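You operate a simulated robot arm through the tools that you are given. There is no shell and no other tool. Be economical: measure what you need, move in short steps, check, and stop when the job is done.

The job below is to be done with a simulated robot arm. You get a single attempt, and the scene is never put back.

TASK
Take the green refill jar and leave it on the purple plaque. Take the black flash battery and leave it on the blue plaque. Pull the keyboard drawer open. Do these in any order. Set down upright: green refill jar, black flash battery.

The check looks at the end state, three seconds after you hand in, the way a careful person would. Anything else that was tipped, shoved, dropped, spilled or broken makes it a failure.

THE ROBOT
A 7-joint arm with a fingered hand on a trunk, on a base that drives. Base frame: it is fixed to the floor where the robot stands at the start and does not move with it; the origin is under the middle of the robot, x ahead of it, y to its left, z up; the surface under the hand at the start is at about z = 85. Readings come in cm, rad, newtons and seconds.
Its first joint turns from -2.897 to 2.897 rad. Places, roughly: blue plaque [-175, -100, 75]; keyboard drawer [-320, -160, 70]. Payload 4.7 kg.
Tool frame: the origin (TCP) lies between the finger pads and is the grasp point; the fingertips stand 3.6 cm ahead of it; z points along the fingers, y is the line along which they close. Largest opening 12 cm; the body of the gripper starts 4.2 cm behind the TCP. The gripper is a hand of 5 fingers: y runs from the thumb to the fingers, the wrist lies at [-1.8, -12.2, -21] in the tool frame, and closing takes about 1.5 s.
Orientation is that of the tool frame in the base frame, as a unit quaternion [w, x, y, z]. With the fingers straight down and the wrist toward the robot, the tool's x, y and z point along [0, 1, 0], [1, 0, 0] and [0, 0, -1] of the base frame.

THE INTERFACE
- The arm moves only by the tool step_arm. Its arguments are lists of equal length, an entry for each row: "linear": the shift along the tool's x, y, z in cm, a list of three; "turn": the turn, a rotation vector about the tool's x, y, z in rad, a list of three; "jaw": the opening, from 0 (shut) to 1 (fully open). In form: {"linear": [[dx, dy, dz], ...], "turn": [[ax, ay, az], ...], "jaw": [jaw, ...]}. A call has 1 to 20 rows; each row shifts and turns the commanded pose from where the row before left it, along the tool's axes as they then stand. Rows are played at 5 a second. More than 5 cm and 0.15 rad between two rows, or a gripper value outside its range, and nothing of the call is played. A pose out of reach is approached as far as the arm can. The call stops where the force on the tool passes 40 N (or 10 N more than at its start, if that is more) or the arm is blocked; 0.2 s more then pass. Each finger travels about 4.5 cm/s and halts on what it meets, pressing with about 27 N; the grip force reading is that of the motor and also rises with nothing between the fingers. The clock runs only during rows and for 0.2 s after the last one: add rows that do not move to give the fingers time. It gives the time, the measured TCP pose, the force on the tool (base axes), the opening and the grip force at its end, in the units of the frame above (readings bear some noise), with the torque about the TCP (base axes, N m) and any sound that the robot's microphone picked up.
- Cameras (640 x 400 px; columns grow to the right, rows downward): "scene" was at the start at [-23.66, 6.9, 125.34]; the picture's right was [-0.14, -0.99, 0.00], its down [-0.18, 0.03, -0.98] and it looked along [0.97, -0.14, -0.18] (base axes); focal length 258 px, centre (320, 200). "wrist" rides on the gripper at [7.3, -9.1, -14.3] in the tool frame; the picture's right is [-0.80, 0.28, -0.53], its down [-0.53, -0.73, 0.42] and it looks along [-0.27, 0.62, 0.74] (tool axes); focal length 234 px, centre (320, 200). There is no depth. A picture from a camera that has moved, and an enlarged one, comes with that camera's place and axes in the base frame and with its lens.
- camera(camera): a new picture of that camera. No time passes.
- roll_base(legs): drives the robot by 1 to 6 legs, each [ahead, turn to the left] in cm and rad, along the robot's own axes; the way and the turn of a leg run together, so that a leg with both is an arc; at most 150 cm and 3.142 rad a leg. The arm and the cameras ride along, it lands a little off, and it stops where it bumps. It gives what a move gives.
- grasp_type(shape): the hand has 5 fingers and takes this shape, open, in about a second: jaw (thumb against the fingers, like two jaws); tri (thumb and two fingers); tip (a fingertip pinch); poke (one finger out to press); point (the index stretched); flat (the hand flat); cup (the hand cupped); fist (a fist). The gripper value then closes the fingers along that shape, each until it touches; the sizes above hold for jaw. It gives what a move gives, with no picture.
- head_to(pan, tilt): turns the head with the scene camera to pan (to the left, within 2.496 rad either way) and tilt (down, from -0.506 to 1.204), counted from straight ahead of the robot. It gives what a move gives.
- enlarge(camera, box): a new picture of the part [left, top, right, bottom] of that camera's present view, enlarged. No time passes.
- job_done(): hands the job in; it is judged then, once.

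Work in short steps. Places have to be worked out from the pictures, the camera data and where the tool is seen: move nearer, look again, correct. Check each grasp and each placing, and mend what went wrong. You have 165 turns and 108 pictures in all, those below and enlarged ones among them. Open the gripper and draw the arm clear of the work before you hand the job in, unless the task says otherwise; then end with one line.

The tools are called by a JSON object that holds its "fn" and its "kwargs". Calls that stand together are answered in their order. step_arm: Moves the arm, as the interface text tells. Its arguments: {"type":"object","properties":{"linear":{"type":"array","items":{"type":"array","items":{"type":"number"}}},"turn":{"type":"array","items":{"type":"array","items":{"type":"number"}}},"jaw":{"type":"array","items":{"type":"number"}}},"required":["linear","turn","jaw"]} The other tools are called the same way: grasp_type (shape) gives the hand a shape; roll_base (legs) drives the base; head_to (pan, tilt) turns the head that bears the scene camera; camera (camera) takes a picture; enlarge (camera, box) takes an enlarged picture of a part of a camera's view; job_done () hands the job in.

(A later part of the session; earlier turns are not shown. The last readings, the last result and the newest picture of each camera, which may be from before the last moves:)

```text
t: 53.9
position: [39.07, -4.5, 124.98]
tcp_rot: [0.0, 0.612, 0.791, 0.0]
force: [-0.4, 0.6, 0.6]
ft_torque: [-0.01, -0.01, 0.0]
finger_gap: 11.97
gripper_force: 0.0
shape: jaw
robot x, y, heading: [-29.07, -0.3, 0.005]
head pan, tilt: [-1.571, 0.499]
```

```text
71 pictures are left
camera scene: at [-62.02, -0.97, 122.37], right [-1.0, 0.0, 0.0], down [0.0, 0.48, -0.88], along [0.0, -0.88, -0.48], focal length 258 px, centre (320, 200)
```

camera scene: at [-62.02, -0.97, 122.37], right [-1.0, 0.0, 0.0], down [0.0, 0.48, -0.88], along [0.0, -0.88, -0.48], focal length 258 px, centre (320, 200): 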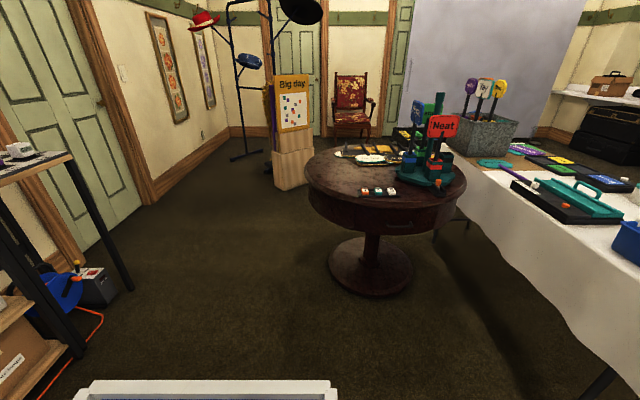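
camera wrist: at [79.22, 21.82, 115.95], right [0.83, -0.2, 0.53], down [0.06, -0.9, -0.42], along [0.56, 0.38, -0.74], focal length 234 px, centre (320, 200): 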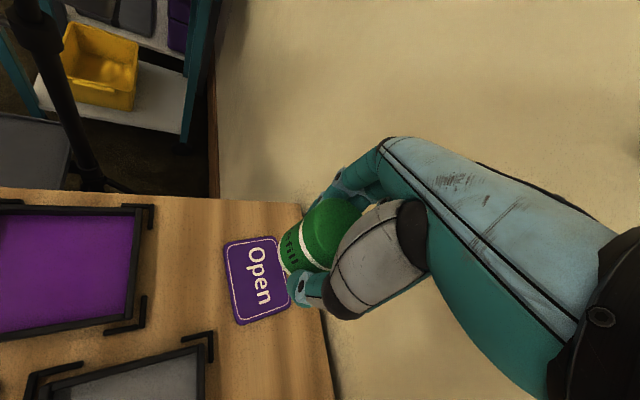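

The robot's bin reaches about 37 cm behind its axis and ±30 cm wide; the round table is at about (-96,-128), r≈42. I drive to about (5,-93) and face the battery table.

{"fn": "roll_base", "kwargs": {"legs": [[0, -1.22], [98, 0], [0, 1.18]]}}

{"fn": "head_to", "kwargs": {"pan": -0.1, "tilt": 0.4}}

{"fn": "camera", "kwargs": {"camera": "scene"}}

{"fn": "camera", "kwargs": {"camera": "wrist"}}

```text
t: 64.9
position: [69.74, -100.18, 125.01]
tcp_rot: [0.0, 0.642, 0.767, 0.0]
force: [-0.1, 0.5, -0.5]
ft_torque: [-0.01, 0.01, 0.01]
finger_gap: 11.99
gripper_force: 0.0
shape: jaw
robot x, y, heading: [2.01, -90.19, -0.074]
head pan, tilt: [-1.571, 0.499]
```

```text
t: 66.5
position: [69.8, -100.26, 124.98]
tcp_rot: [0.0, 0.642, 0.767, 0.0]
force: [0.3, 0.4, 0.0]
ft_torque: [0.0, -0.03, 0.03]
finger_gap: 11.98
gripper_force: 0.3
shape: jaw
robot x, y, heading: [1.9, -90.9, -0.077]
head pan, tilt: [-0.099, 0.4]
```

```text
70 pictures are left
camera scene: at [-20.98, -81.46, 123.29], right [-0.17, -0.98, 0.0], down [-0.38, 0.07, -0.92], along [0.91, -0.16, -0.39], focal length 258 px, centre (320, 200)
```

scene: 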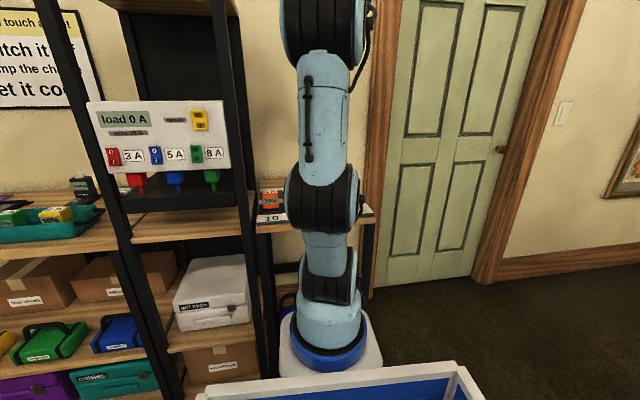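

```text
69 pictures are left
camera wrist: at [59.64, -94.66, 139.37], right [0.42, -0.74, 0.53], down [-0.63, -0.65, -0.42], along [0.66, -0.15, -0.74], focal length 234 px, centre (320, 200)
```

wrist: 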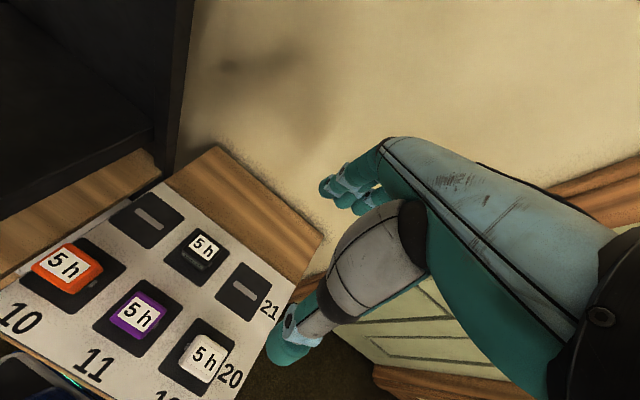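

The black battery's top is at about (73.4, -90.8), with free slots to both sides. I square the hand up and move over it.

{"fn": "step_arm", "kwargs": {"linear": [[0, 0, 0], [2, 1, 2], [2, 1, 3], [3, 1, 3], [2.5, 0.6, 3], [0, 0, 4], [0, 0, 4], [0, 0, 0]], "turn": [[0, 0, 0.1], [0, 0, 0.077], [0, 0, 0], [0, 0, 0], [0, 0, 0], [0, 0, 0], [0, 0, 0], [0, 0, 0]], "jaw": [1, 1, 1, 1, 1, 1, 1, 1]}}

{"fn": "camera", "kwargs": {"camera": "wrist"}}

```text
t: 68.3
position: [73.25, -90.47, 105.93]
tcp_rot: [0.0, 0.708, 0.706, 0.0]
force: [-0.1, 0.5, 0.8]
ft_torque: [-0.04, 0.03, 0.0]
finger_gap: 12.0
gripper_force: 0.1
shape: jaw
robot x, y, heading: [1.84, -90.49, -0.077]
head pan, tilt: [-0.099, 0.4]
```

```text
68 pictures are left
camera wrist: at [64.18, -83.24, 120.25], right [0.28, -0.8, 0.53], down [-0.73, -0.53, -0.42], along [0.62, -0.27, -0.74], focal length 234 px, centre (320, 200)
```

wrist: 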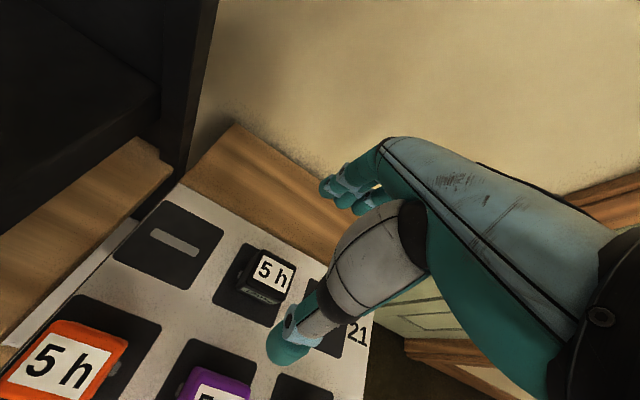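

Triangulated: battery top centre (73.8, -90.75), z≈92.5. I centre and descend to z≈90.3.

{"fn": "step_arm", "kwargs": {"linear": [[-0.25, 0.5, 2], [0, 0, 3], [0, 0, 3], [0, 0, 3], [0, 0, 2.5], [0, 0, 2.1], [0, 0, 0]], "turn": [[0, 0, 0], [0, 0, 0], [0, 0, 0], [0, 0, 0], [0, 0, 0], [0, 0, 0], [0, 0, 0]], "jaw": [0.9, 0.9, 0.9, 0.9, 0.9, 0.9, 0.9]}}

{"fn": "camera", "kwargs": {"camera": "wrist"}}

```text
t: 69.9
position: [73.73, -91.1, 90.37]
tcp_rot: [0.0, 0.707, 0.707, 0.0]
force: [0.1, 1.3, -0.1]
ft_torque: [0.03, 0.01, -0.03]
finger_gap: 10.82
gripper_force: 0.0
shape: jaw
robot x, y, heading: [2.03, -90.71, -0.079]
head pan, tilt: [-0.099, 0.4]
```

```text
67 pictures are left
camera wrist: at [64.74, -83.85, 104.72], right [0.28, -0.8, 0.53], down [-0.73, -0.53, -0.42], along [0.62, -0.27, -0.74], focal length 234 px, centre (320, 200)
```

wrist: 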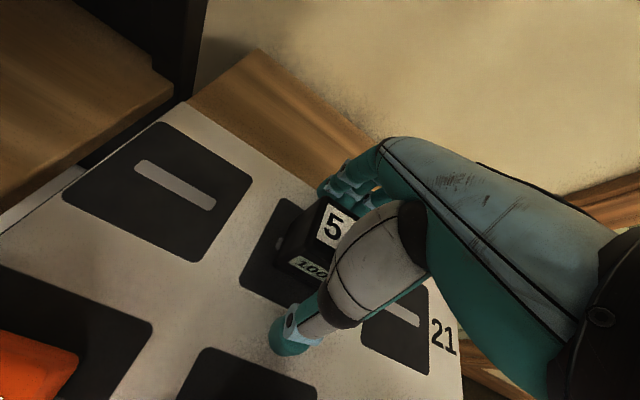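

Battery stands between thumb and fingers; I close and lift.

{"fn": "step_arm", "kwargs": {"linear": [[0, 0, 0], [0, 0, 0], [0, 0, 0], [0, 0, 0], [0, 0, 0], [0, 0, 0], [0, 0, 0], [0, 0, 0], [0, 0, 0], [0, 0, -1], [0, 0, -2], [0, 0, -3], [0, 0, -3], [0, 0, -3]], "turn": [[0, 0, 0], [0, 0, 0], [0, 0, 0], [0, 0, 0], [0, 0, 0], [0, 0, 0], [0, 0, 0], [0, 0, 0], [0, 0, 0], [0, 0, 0], [0, 0, 0], [0, 0, 0], [0, 0, 0], [0, 0, 0]], "jaw": [0, 0, 0, 0, 0, 0, 0, 0, 0, 0, 0, 0, 0, 0]}}

{"fn": "camera", "kwargs": {"camera": "wrist"}}

```text
t: 72.9
position: [73.97, -90.95, 102.32]
tcp_rot: [0.0, 0.708, 0.706, 0.0]
force: [0.0, -0.1, -3.7]
ft_torque: [0.0, -0.03, 0.01]
finger_gap: 4.27
gripper_force: 27.1
shape: jaw
robot x, y, heading: [1.96, -90.32, -0.079]
head pan, tilt: [-0.099, 0.4]
```

```text
66 pictures are left
camera wrist: at [64.94, -83.55, 116.59], right [0.28, -0.8, 0.53], down [-0.73, -0.53, -0.42], along [0.62, -0.27, -0.74], focal length 234 px, centre (320, 200)
```

wrist: 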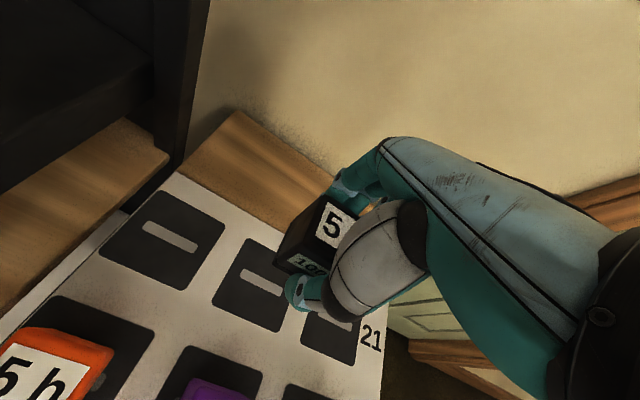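

The battery is held (gap 4.3, weight 3.7 N). I raise and tuck the arm, then go back out the way I came and turn towards the cloth table.

{"fn": "step_arm", "kwargs": {"linear": [[0, 0, -4], [0, 0, -4], [0, -2, -4], [0, -3, -3], [0, -3, -3], [0, -3, -3], [0, -3, -2], [0, -3, 0]], "turn": [[0, 0, 0], [0, 0, 0], [0, 0, 0], [0, 0, 0], [0, 0, 0], [0, 0, 0], [0, 0, 0], [0, 0, 0]], "jaw": [0, 0, 0, 0, 0, 0, 0, 0]}}

{"fn": "roll_base", "kwargs": {"legs": [[0, -1.2], [-96, 0], [0, -1.5]]}}

{"fn": "head_to", "kwargs": {"pan": 0.0, "tilt": 0.35}}

{"fn": "camera", "kwargs": {"camera": "scene"}}

```text
t: 74.7
position: [56.7, -91.05, 125.37]
tcp_rot: [0.0, 0.708, 0.706, -0.001]
force: [-0.8, 0.3, -4.1]
ft_torque: [0.0, 0.07, 0.02]
finger_gap: 4.28
gripper_force: 27.5
shape: jaw
robot x, y, heading: [2.28, -90.77, -0.076]
head pan, tilt: [-0.099, 0.4]
```

```text
t: 86.2
position: [-70.84, -21.5, 125.4]
tcp_rot: [0.0, 0.846, -0.534, -0.001]
force: [0.5, 0.3, -3.1]
ft_torque: [0.03, -0.01, 0.01]
finger_gap: 4.23
gripper_force: 27.0
shape: jaw
robot x, y, heading: [-21.31, 1.9, -2.772]
head pan, tilt: [-0.099, 0.4]
```

```text
t: 86.9
position: [-70.77, -21.43, 125.35]
tcp_rot: [0.0, 0.846, -0.534, 0.001]
force: [-0.1, 0.0, -3.4]
ft_torque: [-0.01, 0.01, 0.01]
finger_gap: 4.21
gripper_force: 26.9
shape: jaw
robot x, y, heading: [-21.58, 1.44, -2.768]
head pan, tilt: [0.0, 0.351]
```

```text
65 pictures are left
camera scene: at [3.76, 2.84, 123.74], right [-0.36, 0.93, 0.0], down [0.32, 0.12, -0.94], along [-0.88, -0.34, -0.34], focal length 258 px, centre (320, 200)
```

scene: 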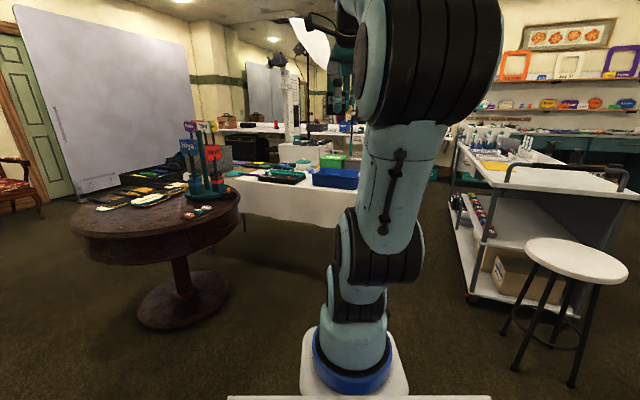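

The way ahead is open. I drive 70 cm towards the cloth table and look at it.

{"fn": "roll_base", "kwargs": {"legs": [[70, 0]]}}

{"fn": "head_to", "kwargs": {"pan": 0.5, "tilt": 0.6}}

{"fn": "camera", "kwargs": {"camera": "scene"}}

{"fn": "head_to", "kwargs": {"pan": -0.3, "tilt": 0.4}}

{"fn": "camera", "kwargs": {"camera": "scene"}}

```text
t: 90.8
position: [-137.2, -47.88, 125.45]
tcp_rot: [0.0, 0.847, -0.532, 0.0]
force: [0.9, -0.9, -3.0]
ft_torque: [-0.02, -0.02, -0.03]
finger_gap: 4.22
gripper_force: 27.0
shape: jaw
robot x, y, heading: [-87.79, -24.88, -2.766]
head pan, tilt: [0.0, 0.351]
```

```text
t: 91.7
position: [-137.18, -47.86, 125.41]
tcp_rot: [0.001, 0.847, -0.531, 0.001]
force: [-1.1, 0.9, -3.5]
ft_torque: [-0.01, 0.01, -0.01]
finger_gap: 4.21
gripper_force: 26.7
shape: jaw
robot x, y, heading: [-87.53, -24.51, -2.766]
head pan, tilt: [0.499, 0.6]
```

```text
64 pictures are left
camera scene: at [-59.72, -26.48, 121.47], right [-0.77, 0.64, 0.0], down [0.36, 0.43, -0.83], along [-0.53, -0.63, -0.56], focal length 258 px, centre (320, 200)
```

scene: 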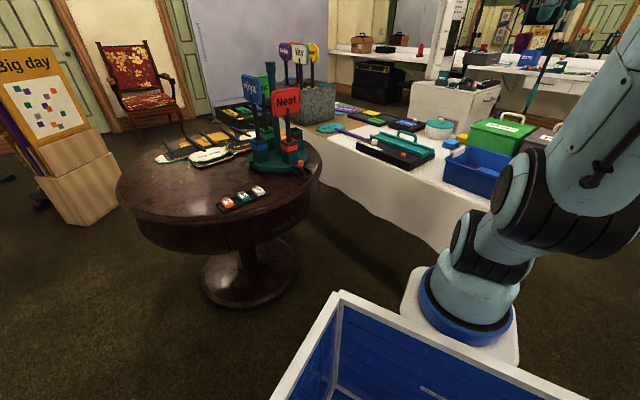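

```text
t: 92.9
position: [-136.98, -47.81, 125.26]
tcp_rot: [0.0, 0.847, -0.531, -0.001]
force: [-0.2, -0.5, -3.0]
ft_torque: [0.01, 0.03, -0.01]
finger_gap: 4.21
gripper_force: 27.2
shape: jaw
robot x, y, heading: [-87.92, -24.53, -2.761]
head pan, tilt: [-0.3, 0.4]
```

```text
63 pictures are left
camera scene: at [-63.29, -20.41, 123.28], right [-0.08, 1.0, 0.0], down [0.39, 0.03, -0.92], along [-0.92, -0.07, -0.39], focal length 258 px, centre (320, 200)
```

scene: 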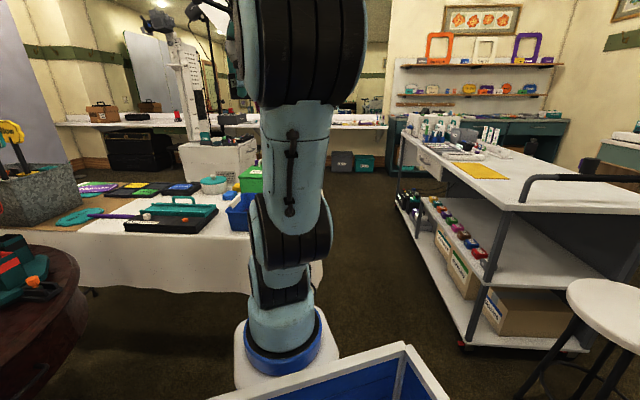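

The blue plaque (≈(-182,-103)) is too deep from this side with the round table in the way; the far side of the cloth table also serves the drawer. I line up with the gap between cloth table and island (y≈-28…48).

{"fn": "roll_base", "kwargs": {"legs": [[-45, 0], [0, -0.665], [67, 0], [0, 0.289]]}}

{"fn": "head_to", "kwargs": {"pan": 0.0, "tilt": 0.6}}

{"fn": "camera", "kwargs": {"camera": "scene"}}

```text
t: 101.8
position: [-163.79, 12.01, 125.41]
tcp_rot: [0.0, 0.721, -0.693, 0.001]
force: [-0.1, -0.1, -3.5]
ft_torque: [-0.02, -0.01, 0.01]
finger_gap: 4.23
gripper_force: 27.2
shape: jaw
robot x, y, heading: [-108.97, 13.98, 3.108]
head pan, tilt: [-0.3, 0.4]
```

```text
t: 102.6
position: [-163.73, 12.0, 125.27]
tcp_rot: [0.0, 0.721, -0.693, 0.0]
force: [0.3, 0.1, -3.0]
ft_torque: [0.01, -0.03, 0.0]
finger_gap: 4.2
gripper_force: 26.7
shape: jaw
robot x, y, heading: [-109.47, 13.44, 3.113]
head pan, tilt: [0.0, 0.6]
```

```text
62 pictures are left
camera scene: at [-85.21, 5.2, 121.47], right [0.03, 1.0, 0.0], down [0.56, -0.02, -0.83], along [-0.82, 0.03, -0.56], focal length 258 px, centre (320, 200)
```

scene: 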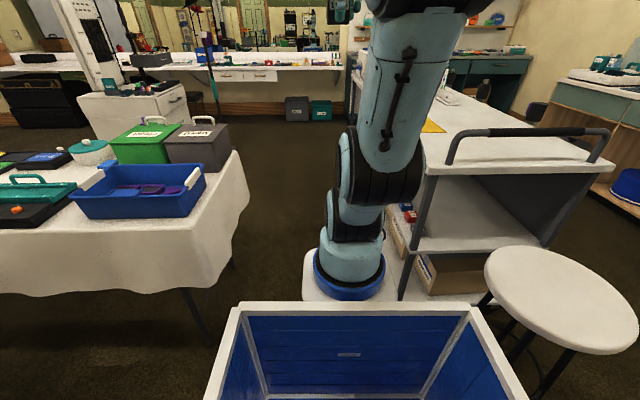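

The corridor runs from about y=-21 (cloth) to y=50 (island legs); I'm at y≈13.7. I trim the heading and go in 50 cm, then recheck.

{"fn": "roll_base", "kwargs": {"legs": [[0, 0.028], [50, 0]]}}

{"fn": "head_to", "kwargs": {"pan": 0.9, "tilt": 0.9}}

{"fn": "camera", "kwargs": {"camera": "scene"}}

{"fn": "head_to", "kwargs": {"pan": -0.9, "tilt": 0.9}}

{"fn": "camera", "kwargs": {"camera": "scene"}}

```text
t: 106.0
position: [-215.73, 11.62, 125.36]
tcp_rot: [0.0, 0.727, -0.687, -0.001]
force: [-0.2, 0.3, -4.2]
ft_torque: [-0.07, 0.02, 0.0]
finger_gap: 4.2
gripper_force: 27.2
shape: jaw
robot x, y, heading: [-161.2, 12.95, 3.133]
head pan, tilt: [0.0, 0.6]
```

```text
t: 107.2
position: [-215.81, 11.62, 125.31]
tcp_rot: [0.0, 0.728, -0.686, 0.0]
force: [0.6, -0.3, -3.2]
ft_torque: [0.04, 0.0, -0.02]
finger_gap: 4.16
gripper_force: 27.0
shape: jaw
robot x, y, heading: [-161.29, 12.97, 3.13]
head pan, tilt: [0.901, 0.901]
```

```text
61 pictures are left
camera scene: at [-132.98, -0.87, 118.99], right [-0.78, 0.63, 0.0], down [0.49, 0.61, -0.62], along [-0.39, -0.48, -0.78], focal length 258 px, centre (320, 200)
```

scene: 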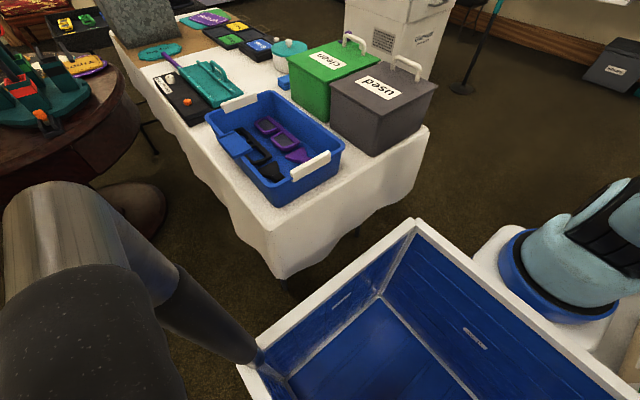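

```text
t: 109.0
position: [-215.86, 11.62, 125.34]
tcp_rot: [0.0, 0.727, -0.687, 0.0]
force: [-0.5, -0.3, -2.8]
ft_torque: [0.01, -0.01, 0.0]
finger_gap: 4.16
gripper_force: 27.1
shape: jaw
robot x, y, heading: [-161.21, 12.96, 3.128]
head pan, tilt: [-0.901, 0.901]
```

```text
60 pictures are left
camera scene: at [-132.88, 10.96, 118.99], right [0.79, 0.62, 0.0], down [0.48, -0.62, -0.62], along [-0.38, 0.49, -0.78], focal length 258 px, centre (320, 200)
```

scene: 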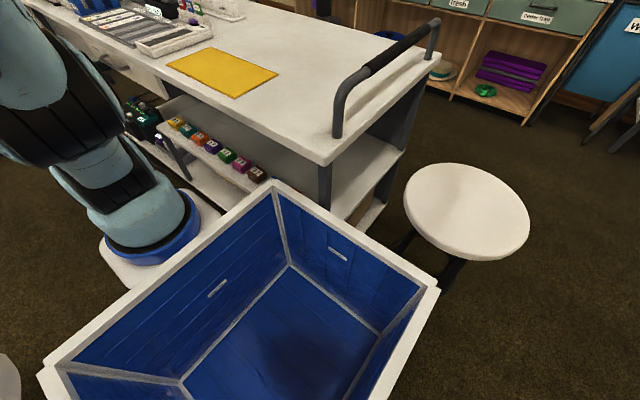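

Left clearance to the cloth is ~6–10 cm, right to the island shelf only ~2 cm. I angle slightly left and go on.

{"fn": "roll_base", "kwargs": {"legs": [[0, 0.06], [30, 0]]}}

{"fn": "camera", "kwargs": {"camera": "scene"}}

```text
t: 111.4
position: [-244.86, 7.03, 125.47]
tcp_rot: [0.0, 0.747, -0.665, 0.0]
force: [0.7, 0.5, -3.8]
ft_torque: [0.0, 0.01, -0.05]
finger_gap: 4.17
gripper_force: 26.9
shape: jaw
robot x, y, heading: [-190.39, 11.72, -3.089]
head pan, tilt: [-0.901, 0.901]
```

```text
59 pictures are left
camera scene: at [-162.19, 11.11, 118.99], right [0.75, 0.66, 0.0], down [0.52, -0.59, -0.62], along [-0.41, 0.47, -0.78], focal length 258 px, centre (320, 200)
```

scene: 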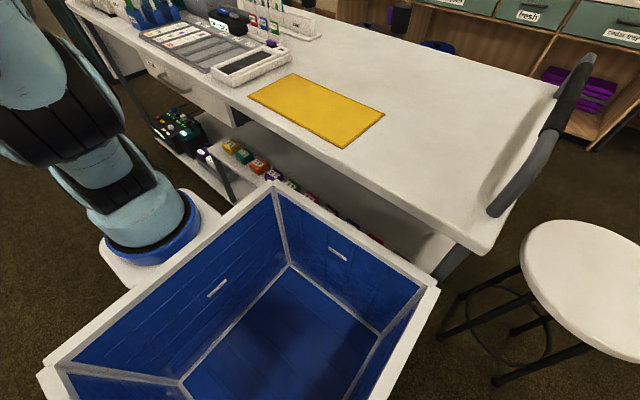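

No bump; I continue 55 cm and look left.

{"fn": "roll_base", "kwargs": {"legs": [[55, 0]]}}

{"fn": "head_to", "kwargs": {"pan": 1.2, "tilt": 0.5}}

{"fn": "camera", "kwargs": {"camera": "scene"}}

{"fn": "head_to", "kwargs": {"pan": 0.4, "tilt": 0.4}}

{"fn": "camera", "kwargs": {"camera": "scene"}}

```text
t: 114.5
position: [-299.31, 2.83, 125.41]
tcp_rot: [0.0, 0.753, -0.658, -0.001]
force: [-0.1, -0.4, -2.8]
ft_torque: [-0.01, -0.03, -0.03]
finger_gap: 4.16
gripper_force: 26.5
shape: jaw
robot x, y, heading: [-244.99, 8.68, -3.074]
head pan, tilt: [-0.901, 0.901]
```

```text
t: 116.5
position: [-299.28, 2.92, 125.34]
tcp_rot: [0.0, 0.753, -0.658, -0.001]
force: [-0.7, 0.6, -3.6]
ft_torque: [-0.02, 0.0, -0.01]
finger_gap: 4.17
gripper_force: 27.5
shape: jaw
robot x, y, heading: [-245.23, 8.02, -3.075]
head pan, tilt: [1.201, 0.499]
```

```text
58 pictures are left
camera scene: at [-214.22, -5.89, 122.37], right [-0.95, 0.3, 0.0], down [0.14, 0.46, -0.88], along [-0.26, -0.84, -0.48], focal length 258 px, centre (320, 200)
```

scene: 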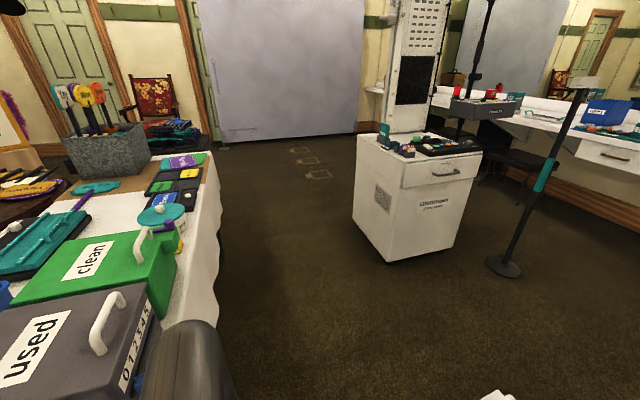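

```text
t: 117.7
position: [-299.28, 2.96, 125.49]
tcp_rot: [0.0, 0.753, -0.658, -0.001]
force: [-0.1, 0.0, -3.5]
ft_torque: [0.0, 0.02, 0.01]
finger_gap: 4.18
gripper_force: 27.5
shape: jaw
robot x, y, heading: [-245.1, 8.43, -3.08]
head pan, tilt: [0.4, 0.4]
```

```text
57 pictures are left
camera scene: at [-219.77, -1.38, 123.29], right [-0.45, 0.89, 0.0], down [0.35, 0.18, -0.92], along [-0.82, -0.41, -0.39], focal length 258 px, centre (320, 200)
```

scene: 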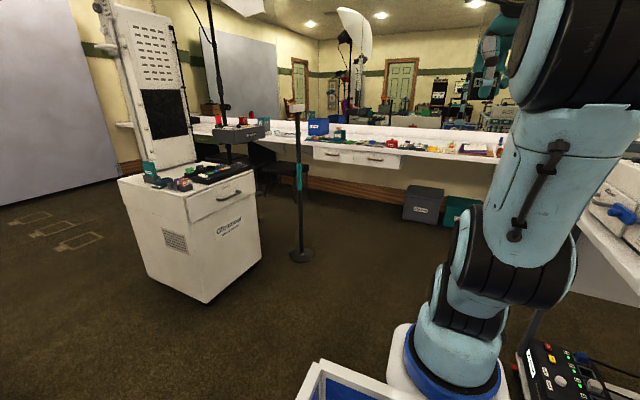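

Open floor here. Drawer face of the white cabinet is near y≈-114 with its handle at about (-318,-109,68). First the battery: I curve clear of the island, then turn to face the plaque from this side.

{"fn": "roll_base", "kwargs": {"legs": [[35, 0.25], [35, 0.5], [0, 1.745]]}}

{"fn": "head_to", "kwargs": {"pan": 0.0, "tilt": 0.4}}

{"fn": "camera", "kwargs": {"camera": "scene"}}

```text
t: 126.1
position: [-260.89, -44.18, 125.38]
tcp_rot: [-0.001, 0.857, 0.516, 0.0]
force: [-0.4, 0.3, -3.0]
ft_torque: [-0.02, 0.0, 0.01]
finger_gap: 4.16
gripper_force: 26.6
shape: jaw
robot x, y, heading: [-308.37, -17.44, -0.555]
head pan, tilt: [0.4, 0.4]
```

```text
t: 126.9
position: [-260.92, -44.14, 125.33]
tcp_rot: [0.0, 0.857, 0.516, 0.0]
force: [-0.2, 0.5, -3.5]
ft_torque: [-0.01, 0.02, 0.0]
finger_gap: 4.16
gripper_force: 26.7
shape: jaw
robot x, y, heading: [-308.18, -17.38, -0.559]
head pan, tilt: [0.0, 0.4]
```

```text
56 pictures are left
camera scene: at [-324.14, 2.12, 123.29], right [-0.52, -0.85, 0.0], down [-0.33, 0.2, -0.92], along [0.78, -0.48, -0.39], focal length 258 px, centre (320, 200)
```

scene: 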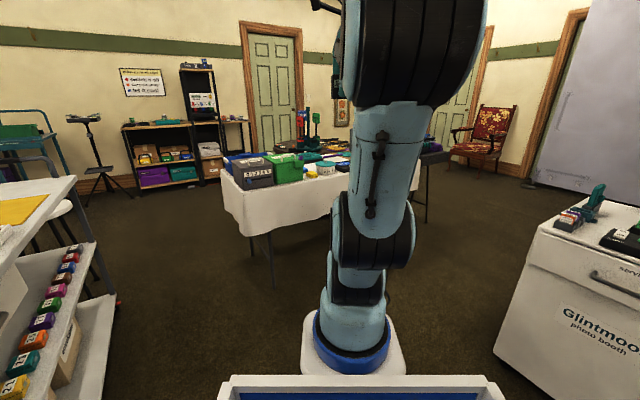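

Clear way to the cloth table's rear side. I drive 62 cm and look.

{"fn": "roll_base", "kwargs": {"legs": [[62, 0]]}}

{"fn": "head_to", "kwargs": {"pan": -0.2, "tilt": 0.5}}

{"fn": "camera", "kwargs": {"camera": "scene"}}

{"fn": "camera", "kwargs": {"camera": "wrist"}}

```text
t: 130.4
position: [-208.89, -76.38, 125.26]
tcp_rot: [0.0, 0.858, 0.514, 0.0]
force: [0.7, -1.1, -3.1]
ft_torque: [0.02, 0.0, 0.02]
finger_gap: 4.12
gripper_force: 27.3
shape: jaw
robot x, y, heading: [-256.39, -49.52, -0.552]
head pan, tilt: [0.0, 0.4]
```

```text
t: 131.1
position: [-208.98, -76.35, 125.43]
tcp_rot: [-0.001, 0.857, 0.515, 0.0]
force: [-1.1, -0.6, -2.6]
ft_torque: [-0.04, 0.0, 0.01]
finger_gap: 4.17
gripper_force: 27.3
shape: jaw
robot x, y, heading: [-256.63, -49.68, -0.554]
head pan, tilt: [-0.201, 0.499]
```

```text
55 pictures are left
camera scene: at [-273.37, -31.35, 122.38], right [-0.69, -0.73, 0.0], down [-0.35, 0.33, -0.88], along [0.64, -0.6, -0.48], focal length 258 px, centre (320, 200)
```

scene: 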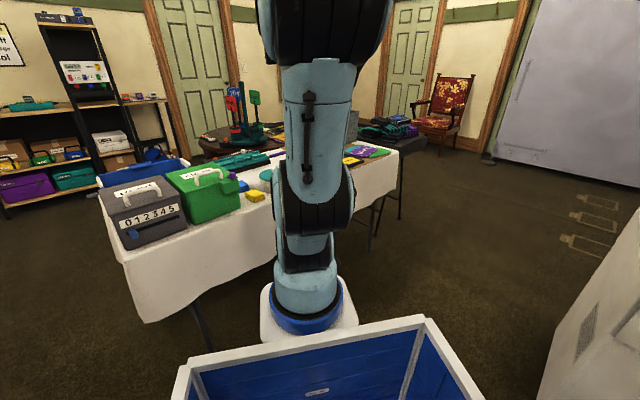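

```text
54 pictures are left
camera wrist: at [-213.44, -65.74, 139.77], right [-0.13, -0.84, 0.53], down [-0.9, -0.13, -0.42], along [0.42, -0.53, -0.74], focal length 234 px, centre (320, 200)
```

wrist: 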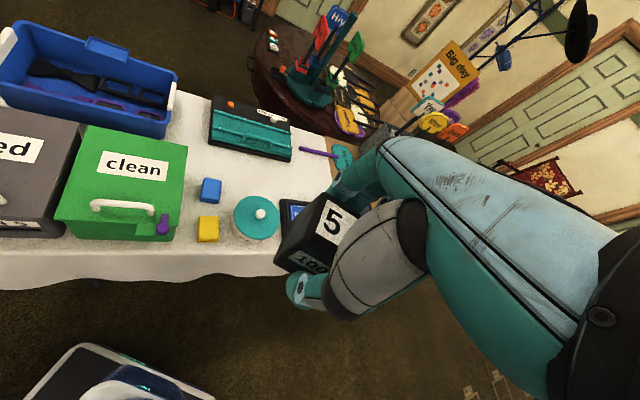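

The plaque is hidden behind the battery in the wrist view (≈(-182,-100)). I shift the hand 15 cm along -y to see it.

{"fn": "step_arm", "kwargs": {"linear": [[-3.3, 1.75, 0], [-3.3, 1.75, 0], [-3.3, 1.75, 0], [-3.3, 1.75, 0]], "turn": [[0, 0, 0], [0, 0, 0], [0, 0, 0], [0, 0, 0]], "jaw": [0, 0, 0, 0]}}

{"fn": "camera", "kwargs": {"camera": "wrist"}}

{"fn": "head_to", "kwargs": {"pan": -0.1, "tilt": 0.35}}

{"fn": "enlarge", "kwargs": {"camera": "scene", "box": [180, 120, 420, 270]}}

```text
t: 132.1
position: [-208.86, -91.42, 125.31]
tcp_rot: [0.001, 0.858, 0.514, -0.001]
force: [0.7, 0.5, -1.5]
ft_torque: [-0.08, 0.0, -0.02]
finger_gap: 4.13
gripper_force: 27.1
shape: jaw
robot x, y, heading: [-256.33, -49.57, -0.555]
head pan, tilt: [-0.201, 0.499]
```

```text
53 pictures are left
camera wrist: at [-213.51, -80.7, 139.61], right [-0.13, -0.84, 0.53], down [-0.9, -0.13, -0.42], along [0.42, -0.53, -0.74], focal length 234 px, centre (320, 200)
```

wrist: 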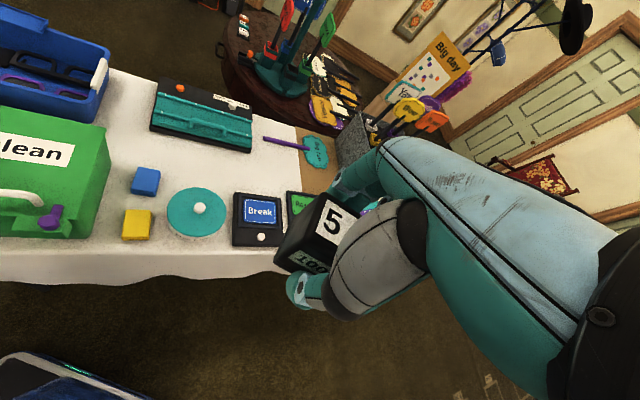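

```text
t: 132.8
position: [-208.9, -91.46, 125.14]
tcp_rot: [0.0, 0.857, 0.515, 0.001]
force: [-0.5, 0.0, -2.6]
ft_torque: [0.0, 0.05, 0.0]
finger_gap: 4.18
gripper_force: 26.9
shape: jaw
robot x, y, heading: [-255.8, -49.51, -0.548]
head pan, tilt: [-0.099, 0.351]
```

```text
2.67 times, centred on (300, 195) of scene
camera zoom: at [-272.61, -30.79, 123.74], right [-0.61, -0.79, 0.0], down [-0.27, 0.21, -0.94], along [0.74, -0.57, -0.34], focal length 688 px, centre (373, 213)
```

zoom: 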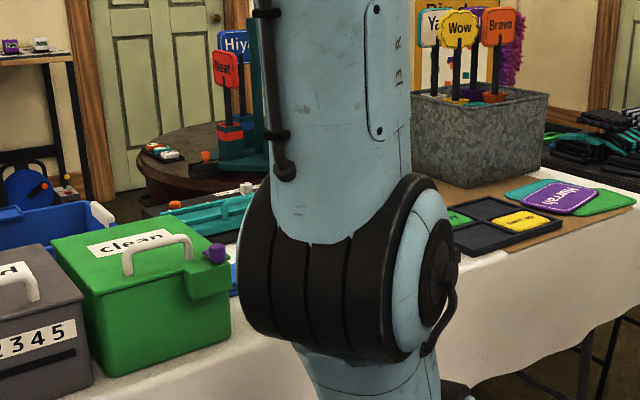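

I see a blue "Break" plaque on a black plinth with a white knob; I enlarge it.

{"fn": "enlarge", "kwargs": {"camera": "wrist", "box": [200, 165, 340, 265]}}

```text
4.00 times, centred on (270, 215) of wrist
camera zoom: at [-213.46, -80.72, 139.57], right [-0.13, -0.84, 0.53], down [-0.9, -0.13, -0.42], along [0.42, -0.53, -0.74], focal length 937 px, centre (520, 140)
```

zoom: 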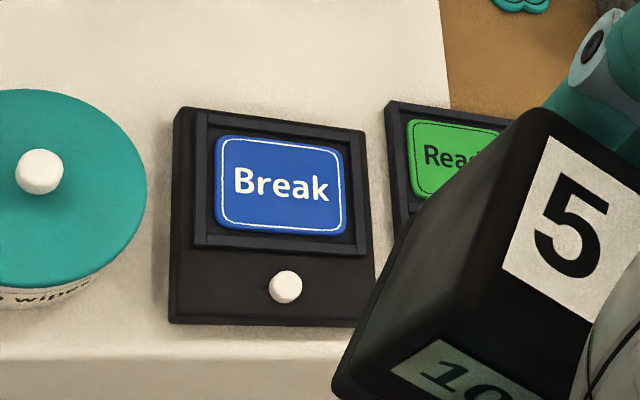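

The plaque is centred near (-185.3,-103), ~7 (x) by 10 (y) cm. I square the hand to it, move above and lower to z≈100.

{"fn": "step_arm", "kwargs": {"linear": [[0, 0, 0], [0, 0, 0], [0, 0, 0], [0, 0, 0], [-2.4, 4, 1], [-2.4, 4, 1], [-2.4, 4, 1], [-2.4, 4, 1], [-2, 4, 1], [0, 3.5, 2], [0, 0, 4], [0, 0, 4], [0, 0, 4], [0, 0, 4], [0, 0, 0]], "turn": [[0, 0, -0.122], [0, 0, -0.122], [0, 0, -0.122], [0, 0, -0.122], [0, 0, 0], [0, 0, 0], [0, 0, 0], [0, 0, 0], [0, 0, 0], [0, 0, 0], [0, 0, 0], [0, 0, 0], [0, 0, 0], [0, 0, 0], [0, 0, 0]], "jaw": [0, 0, 0, 0, 0, 0, 0, 0, 0, 0, 0, 0, 0, 0, 0]}}

{"fn": "camera", "kwargs": {"camera": "wrist"}}

{"fn": "camera", "kwargs": {"camera": "scene"}}

```text
t: 136.0
position: [-185.37, -103.25, 102.32]
tcp_rot: [0.0, 0.707, 0.707, 0.0]
force: [-0.7, 0.2, -2.5]
ft_torque: [0.0, -0.01, 0.01]
finger_gap: 4.11
gripper_force: 27.1
shape: jaw
robot x, y, heading: [-256.57, -49.31, -0.555]
head pan, tilt: [-0.099, 0.351]
```

```text
50 pictures are left
camera wrist: at [-194.31, -95.82, 116.77], right [0.28, -0.8, 0.53], down [-0.73, -0.53, -0.42], along [0.62, -0.27, -0.74], focal length 234 px, centre (320, 200)
```

wrist: 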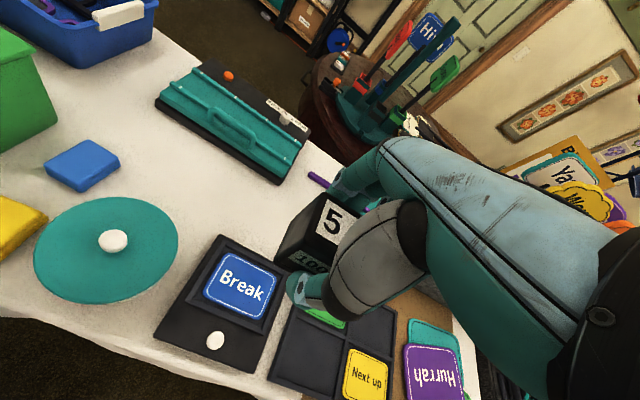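

```text
49 pictures are left
camera scene: at [-272.61, -30.79, 123.74], right [-0.61, -0.79, 0.0], down [-0.27, 0.21, -0.94], along [0.74, -0.57, -0.34], focal length 258 px, centre (320, 200)
```

scene: 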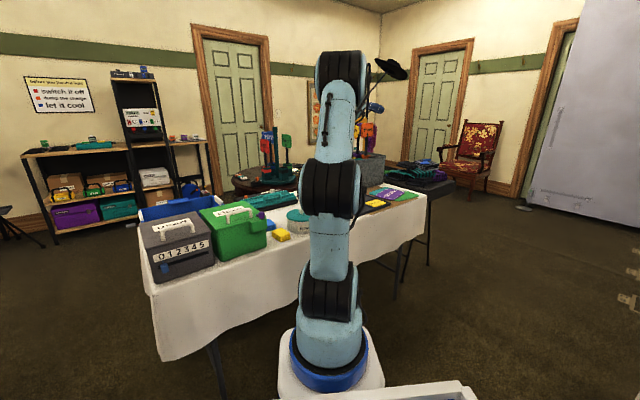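

Triangulated plaque surface: (-184.9,-103.1,77). I lower to TCP z≈83.

{"fn": "step_arm", "kwargs": {"linear": [[0, 0.4, 3], [0, 0, 4], [0, 0, 4], [0, 0, 4], [0, 0, 3], [0, 0, 1], [0, 0, 0]], "turn": [[0, 0, 0], [0, 0, 0], [0, 0, 0], [0, 0, 0], [0, 0, 0], [0, 0, 0], [0, 0, 0]], "jaw": [0, 0, 0, 0, 0, 0, 0]}}

{"fn": "camera", "kwargs": {"camera": "wrist"}}

```text
t: 137.6
position: [-185.06, -103.22, 83.32]
tcp_rot: [0.001, 0.708, 0.707, -0.001]
force: [0.2, -0.7, -3.2]
ft_torque: [0.01, 0.0, 0.03]
finger_gap: 4.16
gripper_force: 27.1
shape: jaw
robot x, y, heading: [-256.08, -49.6, -0.551]
head pan, tilt: [-0.099, 0.351]
```

```text
48 pictures are left
camera wrist: at [-194.19, -95.86, 97.74], right [0.28, -0.8, 0.53], down [-0.73, -0.53, -0.42], along [0.62, -0.27, -0.74], focal length 234 px, centre (320, 200)
```

wrist: 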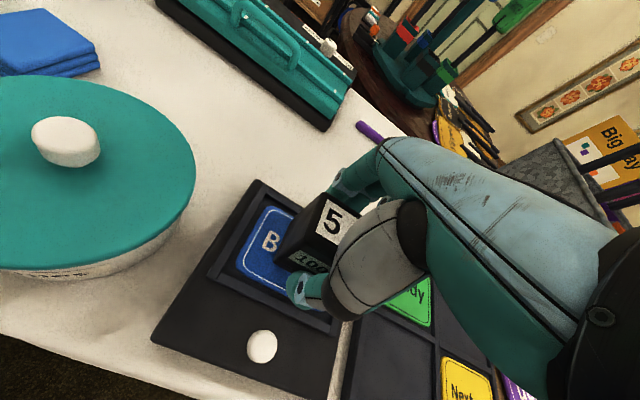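

The battery hovers over the plaque; I lower in small steps, watching the force.

{"fn": "step_arm", "kwargs": {"linear": [[0, 0, 0.5], [0, 0, 0.4], [0, 0, 0.3], [0, 0, 0]], "turn": [[0, 0, 0], [0, 0, 0], [0, 0, 0], [0, 0, 0]], "jaw": [0, 0, 0, 0]}}

{"fn": "enlarge", "kwargs": {"camera": "wrist", "box": [180, 170, 380, 295]}}

```text
t: 138.6
position: [-185.07, -103.02, 82.15]
tcp_rot: [0.001, 0.708, 0.706, -0.001]
force: [-0.4, 0.1, -3.2]
ft_torque: [-0.01, -0.01, 0.0]
finger_gap: 4.15
gripper_force: 26.8
shape: jaw
robot x, y, heading: [-256.68, -49.2, -0.553]
head pan, tilt: [-0.099, 0.351]
```

```text
3.20 times, centred on (280, 232) of wrist
camera zoom: at [-194.1, -95.74, 96.55], right [0.28, -0.8, 0.53], down [-0.73, -0.53, -0.42], along [0.62, -0.27, -0.74], focal length 749 px, centre (448, 96)
```

zoom: 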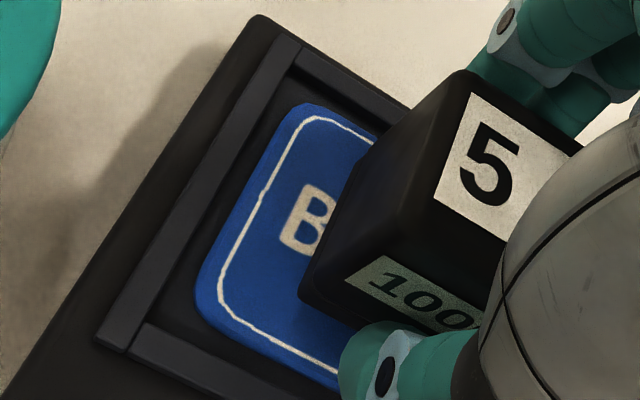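

{"fn": "step_arm", "kwargs": {"linear": [[0, 0, 0.3], [0, 0, 0.3], [0, 0, 0]], "turn": [[0, 0, 0], [0, 0, 0], [0, 0, 0]], "jaw": [0, 0, 0]}}

```text
t: 139.4
position: [-185.13, -103.09, 81.42]
tcp_rot: [0.0, 0.707, 0.707, 0.0]
force: [0.2, -0.9, -2.5]
ft_torque: [-0.04, 0.03, 0.03]
finger_gap: 4.17
gripper_force: 27.3
shape: jaw
robot x, y, heading: [-256.3, -49.64, -0.557]
head pan, tilt: [-0.099, 0.351]
```

No contact yet at z=81.4; continuing down in 0.2 cm steps.

{"fn": "step_arm", "kwargs": {"linear": [[0, 0, 0.2], [0, 0, 0.2], [0, 0, 0]], "turn": [[0, 0, 0], [0, 0, 0], [0, 0, 0]], "jaw": [0, 0, 0]}}

{"fn": "enlarge", "kwargs": {"camera": "wrist", "box": [180, 170, 380, 295]}}

```text
t: 140.2
position: [-185.01, -103.1, 81.34]
tcp_rot: [0.0, 0.707, 0.707, 0.0]
force: [-0.7, 0.7, 2.6]
ft_torque: [0.05, -0.14, 0.01]
finger_gap: 4.15
gripper_force: 27.1
shape: jaw
robot x, y, heading: [-256.32, -49.7, -0.554]
head pan, tilt: [-0.099, 0.351]
```

```text
3.20 times, centred on (280, 232) of wrist
camera zoom: at [-194.1, -95.74, 95.65], right [0.28, -0.8, 0.53], down [-0.73, -0.53, -0.42], along [0.62, -0.27, -0.74], focal length 749 px, centre (448, 96)
```

zoom: 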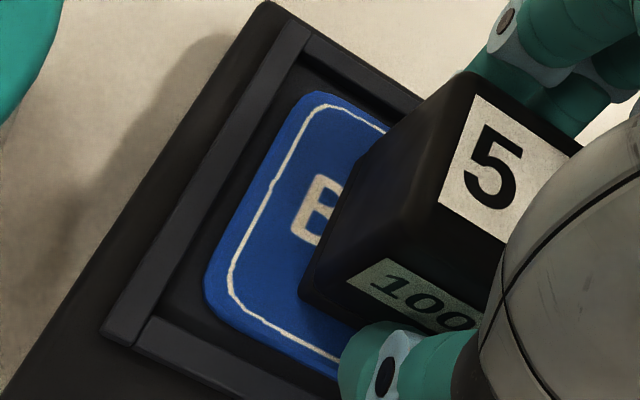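

Contact. I open a little, rise, then open fully higher up.

{"fn": "step_arm", "kwargs": {"linear": [[0, 0, 0], [0, 0, 0], [0, 0, 0], [0, 0, 0], [0, 0, -1], [0, 0, -2], [0, 0, -3], [0, 0, -4], [0, 0, -4], [0, 0, -4], [0, 0, -4], [0, 0, 0]], "turn": [[0, 0, 0], [0, 0, 0], [0, 0, 0], [0, 0, 0], [0, 0, 0], [0, 0, 0], [0, 0, 0], [0, 0, 0], [0, 0, 0], [0, 0, 0], [0, 0, 0], [0, 0, 0]], "jaw": [0.5, 0.55, 0.55, 0.55, 0.55, 0.6, 0.7, 0.8, 0.9, 1, 1, 1]}}

{"fn": "camera", "kwargs": {"camera": "wrist"}}

```text
t: 142.8
position: [-184.95, -103.12, 103.27]
tcp_rot: [0.0, 0.708, 0.707, 0.0]
force: [0.7, -0.3, -0.7]
ft_torque: [-0.04, -0.03, 0.0]
finger_gap: 11.96
gripper_force: 0.1
shape: jaw
robot x, y, heading: [-255.92, -49.65, -0.553]
head pan, tilt: [-0.099, 0.351]
```

```text
45 pictures are left
camera wrist: at [-193.87, -95.74, 117.57], right [0.28, -0.8, 0.53], down [-0.73, -0.53, -0.42], along [0.62, -0.27, -0.74], focal length 234 px, centre (320, 200)
```

wrist: 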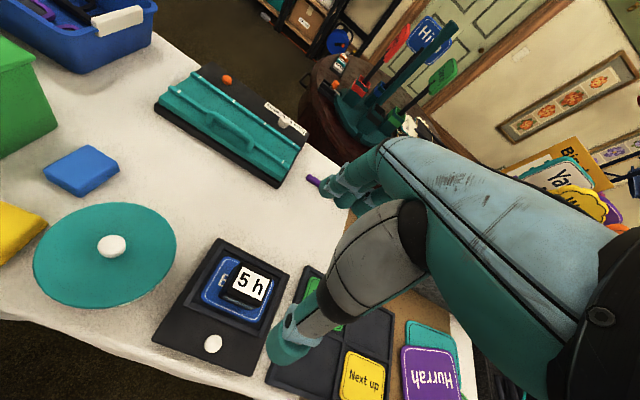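

Battery stands upright on the blue plaque. I retract the arm upward, then back away and face the cabinet.

{"fn": "step_arm", "kwargs": {"linear": [[0, 0, -4], [0, 0, -4], [0, -2, -4], [1, -3, -3], [2, -3, -3], [3, -3, -2], [3, -3, -1], [3, -3, -1], [3, -3, 0], [3, -3, 0]], "turn": [[0, 0, 0], [0, 0, 0], [0, 0, 0], [0, 0, 0], [0, 0, 0], [0, 0, 0.12], [0, 0, 0.12], [0, 0, 0.12], [0, 0, 0.12], [0, 0, 0.07]], "jaw": [1, 1, 1, 1, 1, 1, 1, 1, 1, 1]}}

{"fn": "roll_base", "kwargs": {"legs": [[-55, 0], [0, -1.018]]}}

{"fn": "head_to", "kwargs": {"pan": 0.1, "tilt": 0.45}}

{"fn": "camera", "kwargs": {"camera": "scene"}}

{"fn": "camera", "kwargs": {"camera": "wrist"}}

```text
t: 145.0
position: [-204.05, -82.25, 125.29]
tcp_rot: [0.0, 0.874, 0.487, 0.0]
force: [0.6, -0.5, -1.2]
ft_torque: [0.04, 0.01, 0.03]
finger_gap: 12.0
gripper_force: 0.1
shape: jaw
robot x, y, heading: [-256.26, -49.6, -0.558]
head pan, tilt: [-0.099, 0.351]
```

```text
t: 150.7
position: [-301.42, -82.64, 125.36]
tcp_rot: [-0.001, 1.0, 0.018, 0.001]
force: [-0.4, 0.6, -0.1]
ft_torque: [-0.02, -0.01, 0.0]
finger_gap: 11.97
gripper_force: 0.1
shape: jaw
robot x, y, heading: [-303.21, -21.01, -1.542]
head pan, tilt: [-0.099, 0.351]
```

```text
t: 151.4
position: [-301.22, -82.69, 125.29]
tcp_rot: [-0.001, 1.0, 0.017, 0.0]
force: [0.4, -0.1, 0.2]
ft_torque: [-0.03, -0.01, -0.01]
finger_gap: 12.0
gripper_force: 0.0
shape: jaw
robot x, y, heading: [-302.99, -20.85, -1.541]
head pan, tilt: [0.099, 0.45]
```

```text
44 pictures are left
camera scene: at [-294.62, 3.45, 122.82], right [-0.99, -0.13, 0.0], down [-0.06, 0.43, -0.9], along [0.12, -0.89, -0.43], focal length 258 px, centre (320, 200)
```

scene: 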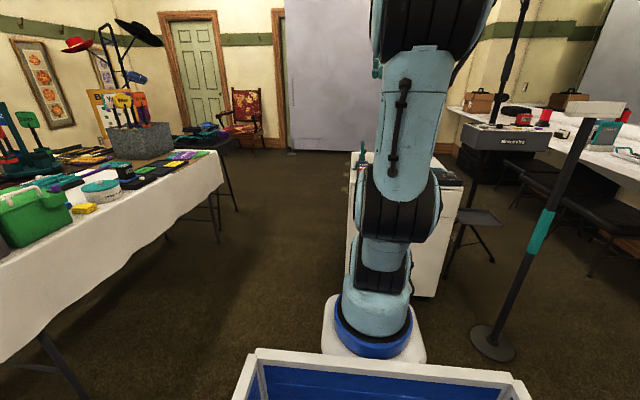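

```text
43 pictures are left
camera wrist: at [-294.25, -73.22, 139.72], right [-0.79, -0.31, 0.53], down [-0.56, 0.71, -0.42], along [-0.24, -0.63, -0.74], focal length 234 px, centre (320, 200)
```

wrist: 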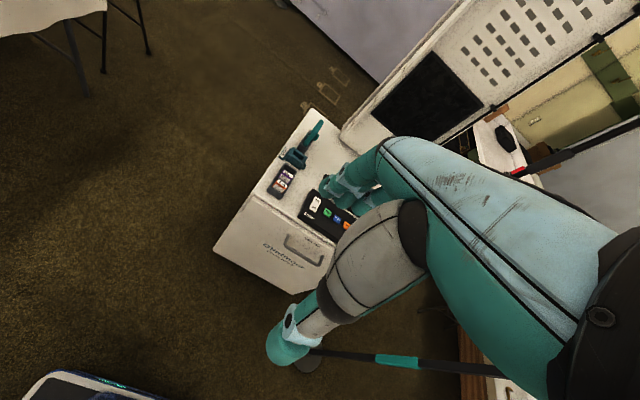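

Handle seen at about (-319,-110.8,68). I shift the hand sideways and lower for a closer unobstructed look.

{"fn": "step_arm", "kwargs": {"linear": [[-4, 0, 1], [-4, 0, 2], [-4, 0, 2], [-4, 0, 2], [-4, 0, 2], [0, 0, 4], [0, 0, 4], [0, 0, 3]], "turn": [[0, 0, 0], [0, 0, 0], [0, 0, 0], [0, 0, 0], [0, 0, 0], [0, 0, 0], [0, 0, 0], [0, 0, 0]], "jaw": [1, 1, 1, 1, 1, 1, 1, 1]}}

{"fn": "camera", "kwargs": {"camera": "wrist"}}

{"fn": "enlarge", "kwargs": {"camera": "wrist", "box": [100, 180, 340, 330]}}

```text
t: 153.2
position: [-321.34, -83.45, 105.13]
tcp_rot: [0.001, 1.0, 0.017, 0.0]
force: [-0.5, -0.4, -0.2]
ft_torque: [-0.01, 0.0, 0.03]
finger_gap: 11.95
gripper_force: 0.1
shape: jaw
robot x, y, heading: [-303.08, -20.81, -1.537]
head pan, tilt: [0.099, 0.45]
```

```text
42 pictures are left
camera wrist: at [-314.3, -74.02, 119.51], right [-0.79, -0.31, 0.53], down [-0.56, 0.71, -0.42], along [-0.25, -0.63, -0.74], focal length 234 px, centre (320, 200)
```

wrist: 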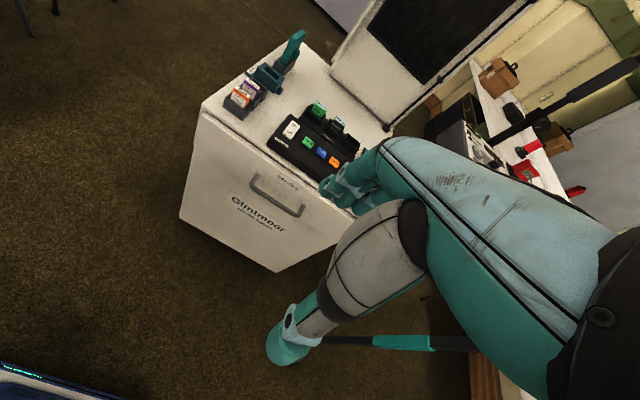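

```text
2.67 times, centred on (220, 255) of wrist
camera zoom: at [-314.3, -74.02, 119.51], right [-0.79, -0.31, 0.53], down [-0.56, 0.71, -0.42], along [-0.25, -0.63, -0.74], focal length 624 px, centre (587, 53)
```

zoom: 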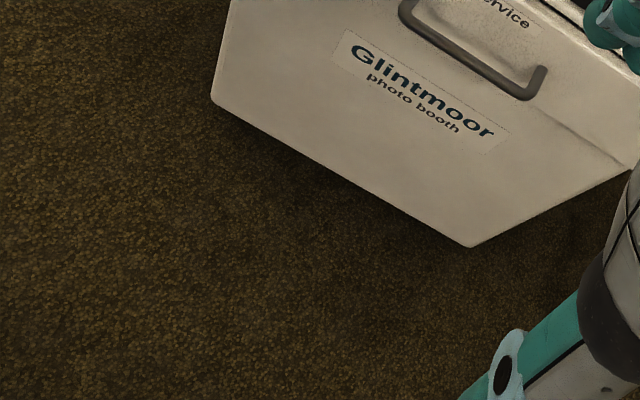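

The handle here is marked "service" on the booth's back; the keyboard drawer (y≈-160) must be on the far, user side facing the backdrop. I retract and drive around between cabinet and cloth table.

{"fn": "step_arm", "kwargs": {"linear": [[0, 0, -4], [0, 0, -4], [2, 0, -4], [4, -1, -4], [4, -2, -4], [4, -2, 0], [4, -1, 0]], "turn": [[0, 0, 0], [0, 0, 0], [0, 0, 0], [0, 0, 0], [0, 0, 0], [0, 0, 0], [0, 0, 0]], "jaw": [1, 1, 1, 1, 1, 1, 1]}}

{"fn": "roll_base", "kwargs": {"legs": [[0, 0.81], [73, 0], [0, -0.843]]}}

{"fn": "head_to", "kwargs": {"pan": -0.4, "tilt": 0.5}}

{"fn": "camera", "kwargs": {"camera": "scene"}}

```text
refused: row 4 steps farther than a row can; nothing moved
```

```text
t: 161.4
position: [-269.86, -131.81, 105.1]
tcp_rot: [0.0, 1.0, 0.003, 0.0]
force: [0.6, -0.1, 0.2]
ft_torque: [0.02, -0.03, -0.01]
finger_gap: 11.99
gripper_force: 0.0
shape: jaw
robot x, y, heading: [-249.51, -69.78, -1.569]
head pan, tilt: [0.099, 0.45]
```

```text
t: 162.3
position: [-270.0, -131.86, 105.2]
tcp_rot: [-0.001, 1.0, 0.004, 0.0]
force: [0.0, -0.4, -0.4]
ft_torque: [-0.03, -0.03, 0.01]
finger_gap: 12.0
gripper_force: 0.0
shape: jaw
robot x, y, heading: [-249.87, -69.99, -1.571]
head pan, tilt: [-0.4, 0.499]
```

```text
40 pictures are left
camera scene: at [-245.12, -44.95, 122.37], right [-0.92, 0.39, 0.0], down [0.19, 0.44, -0.88], along [-0.34, -0.81, -0.48], focal length 258 px, centre (320, 200)
```

scene: 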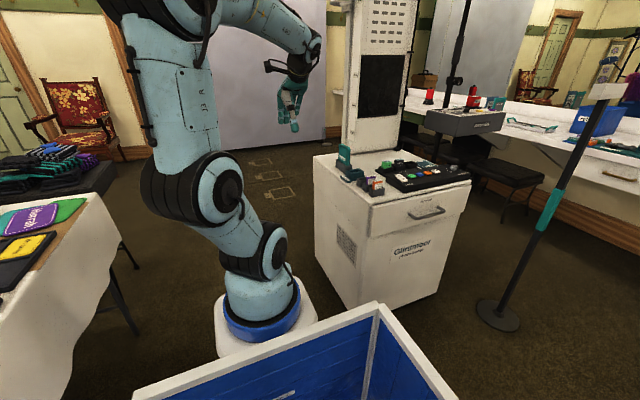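

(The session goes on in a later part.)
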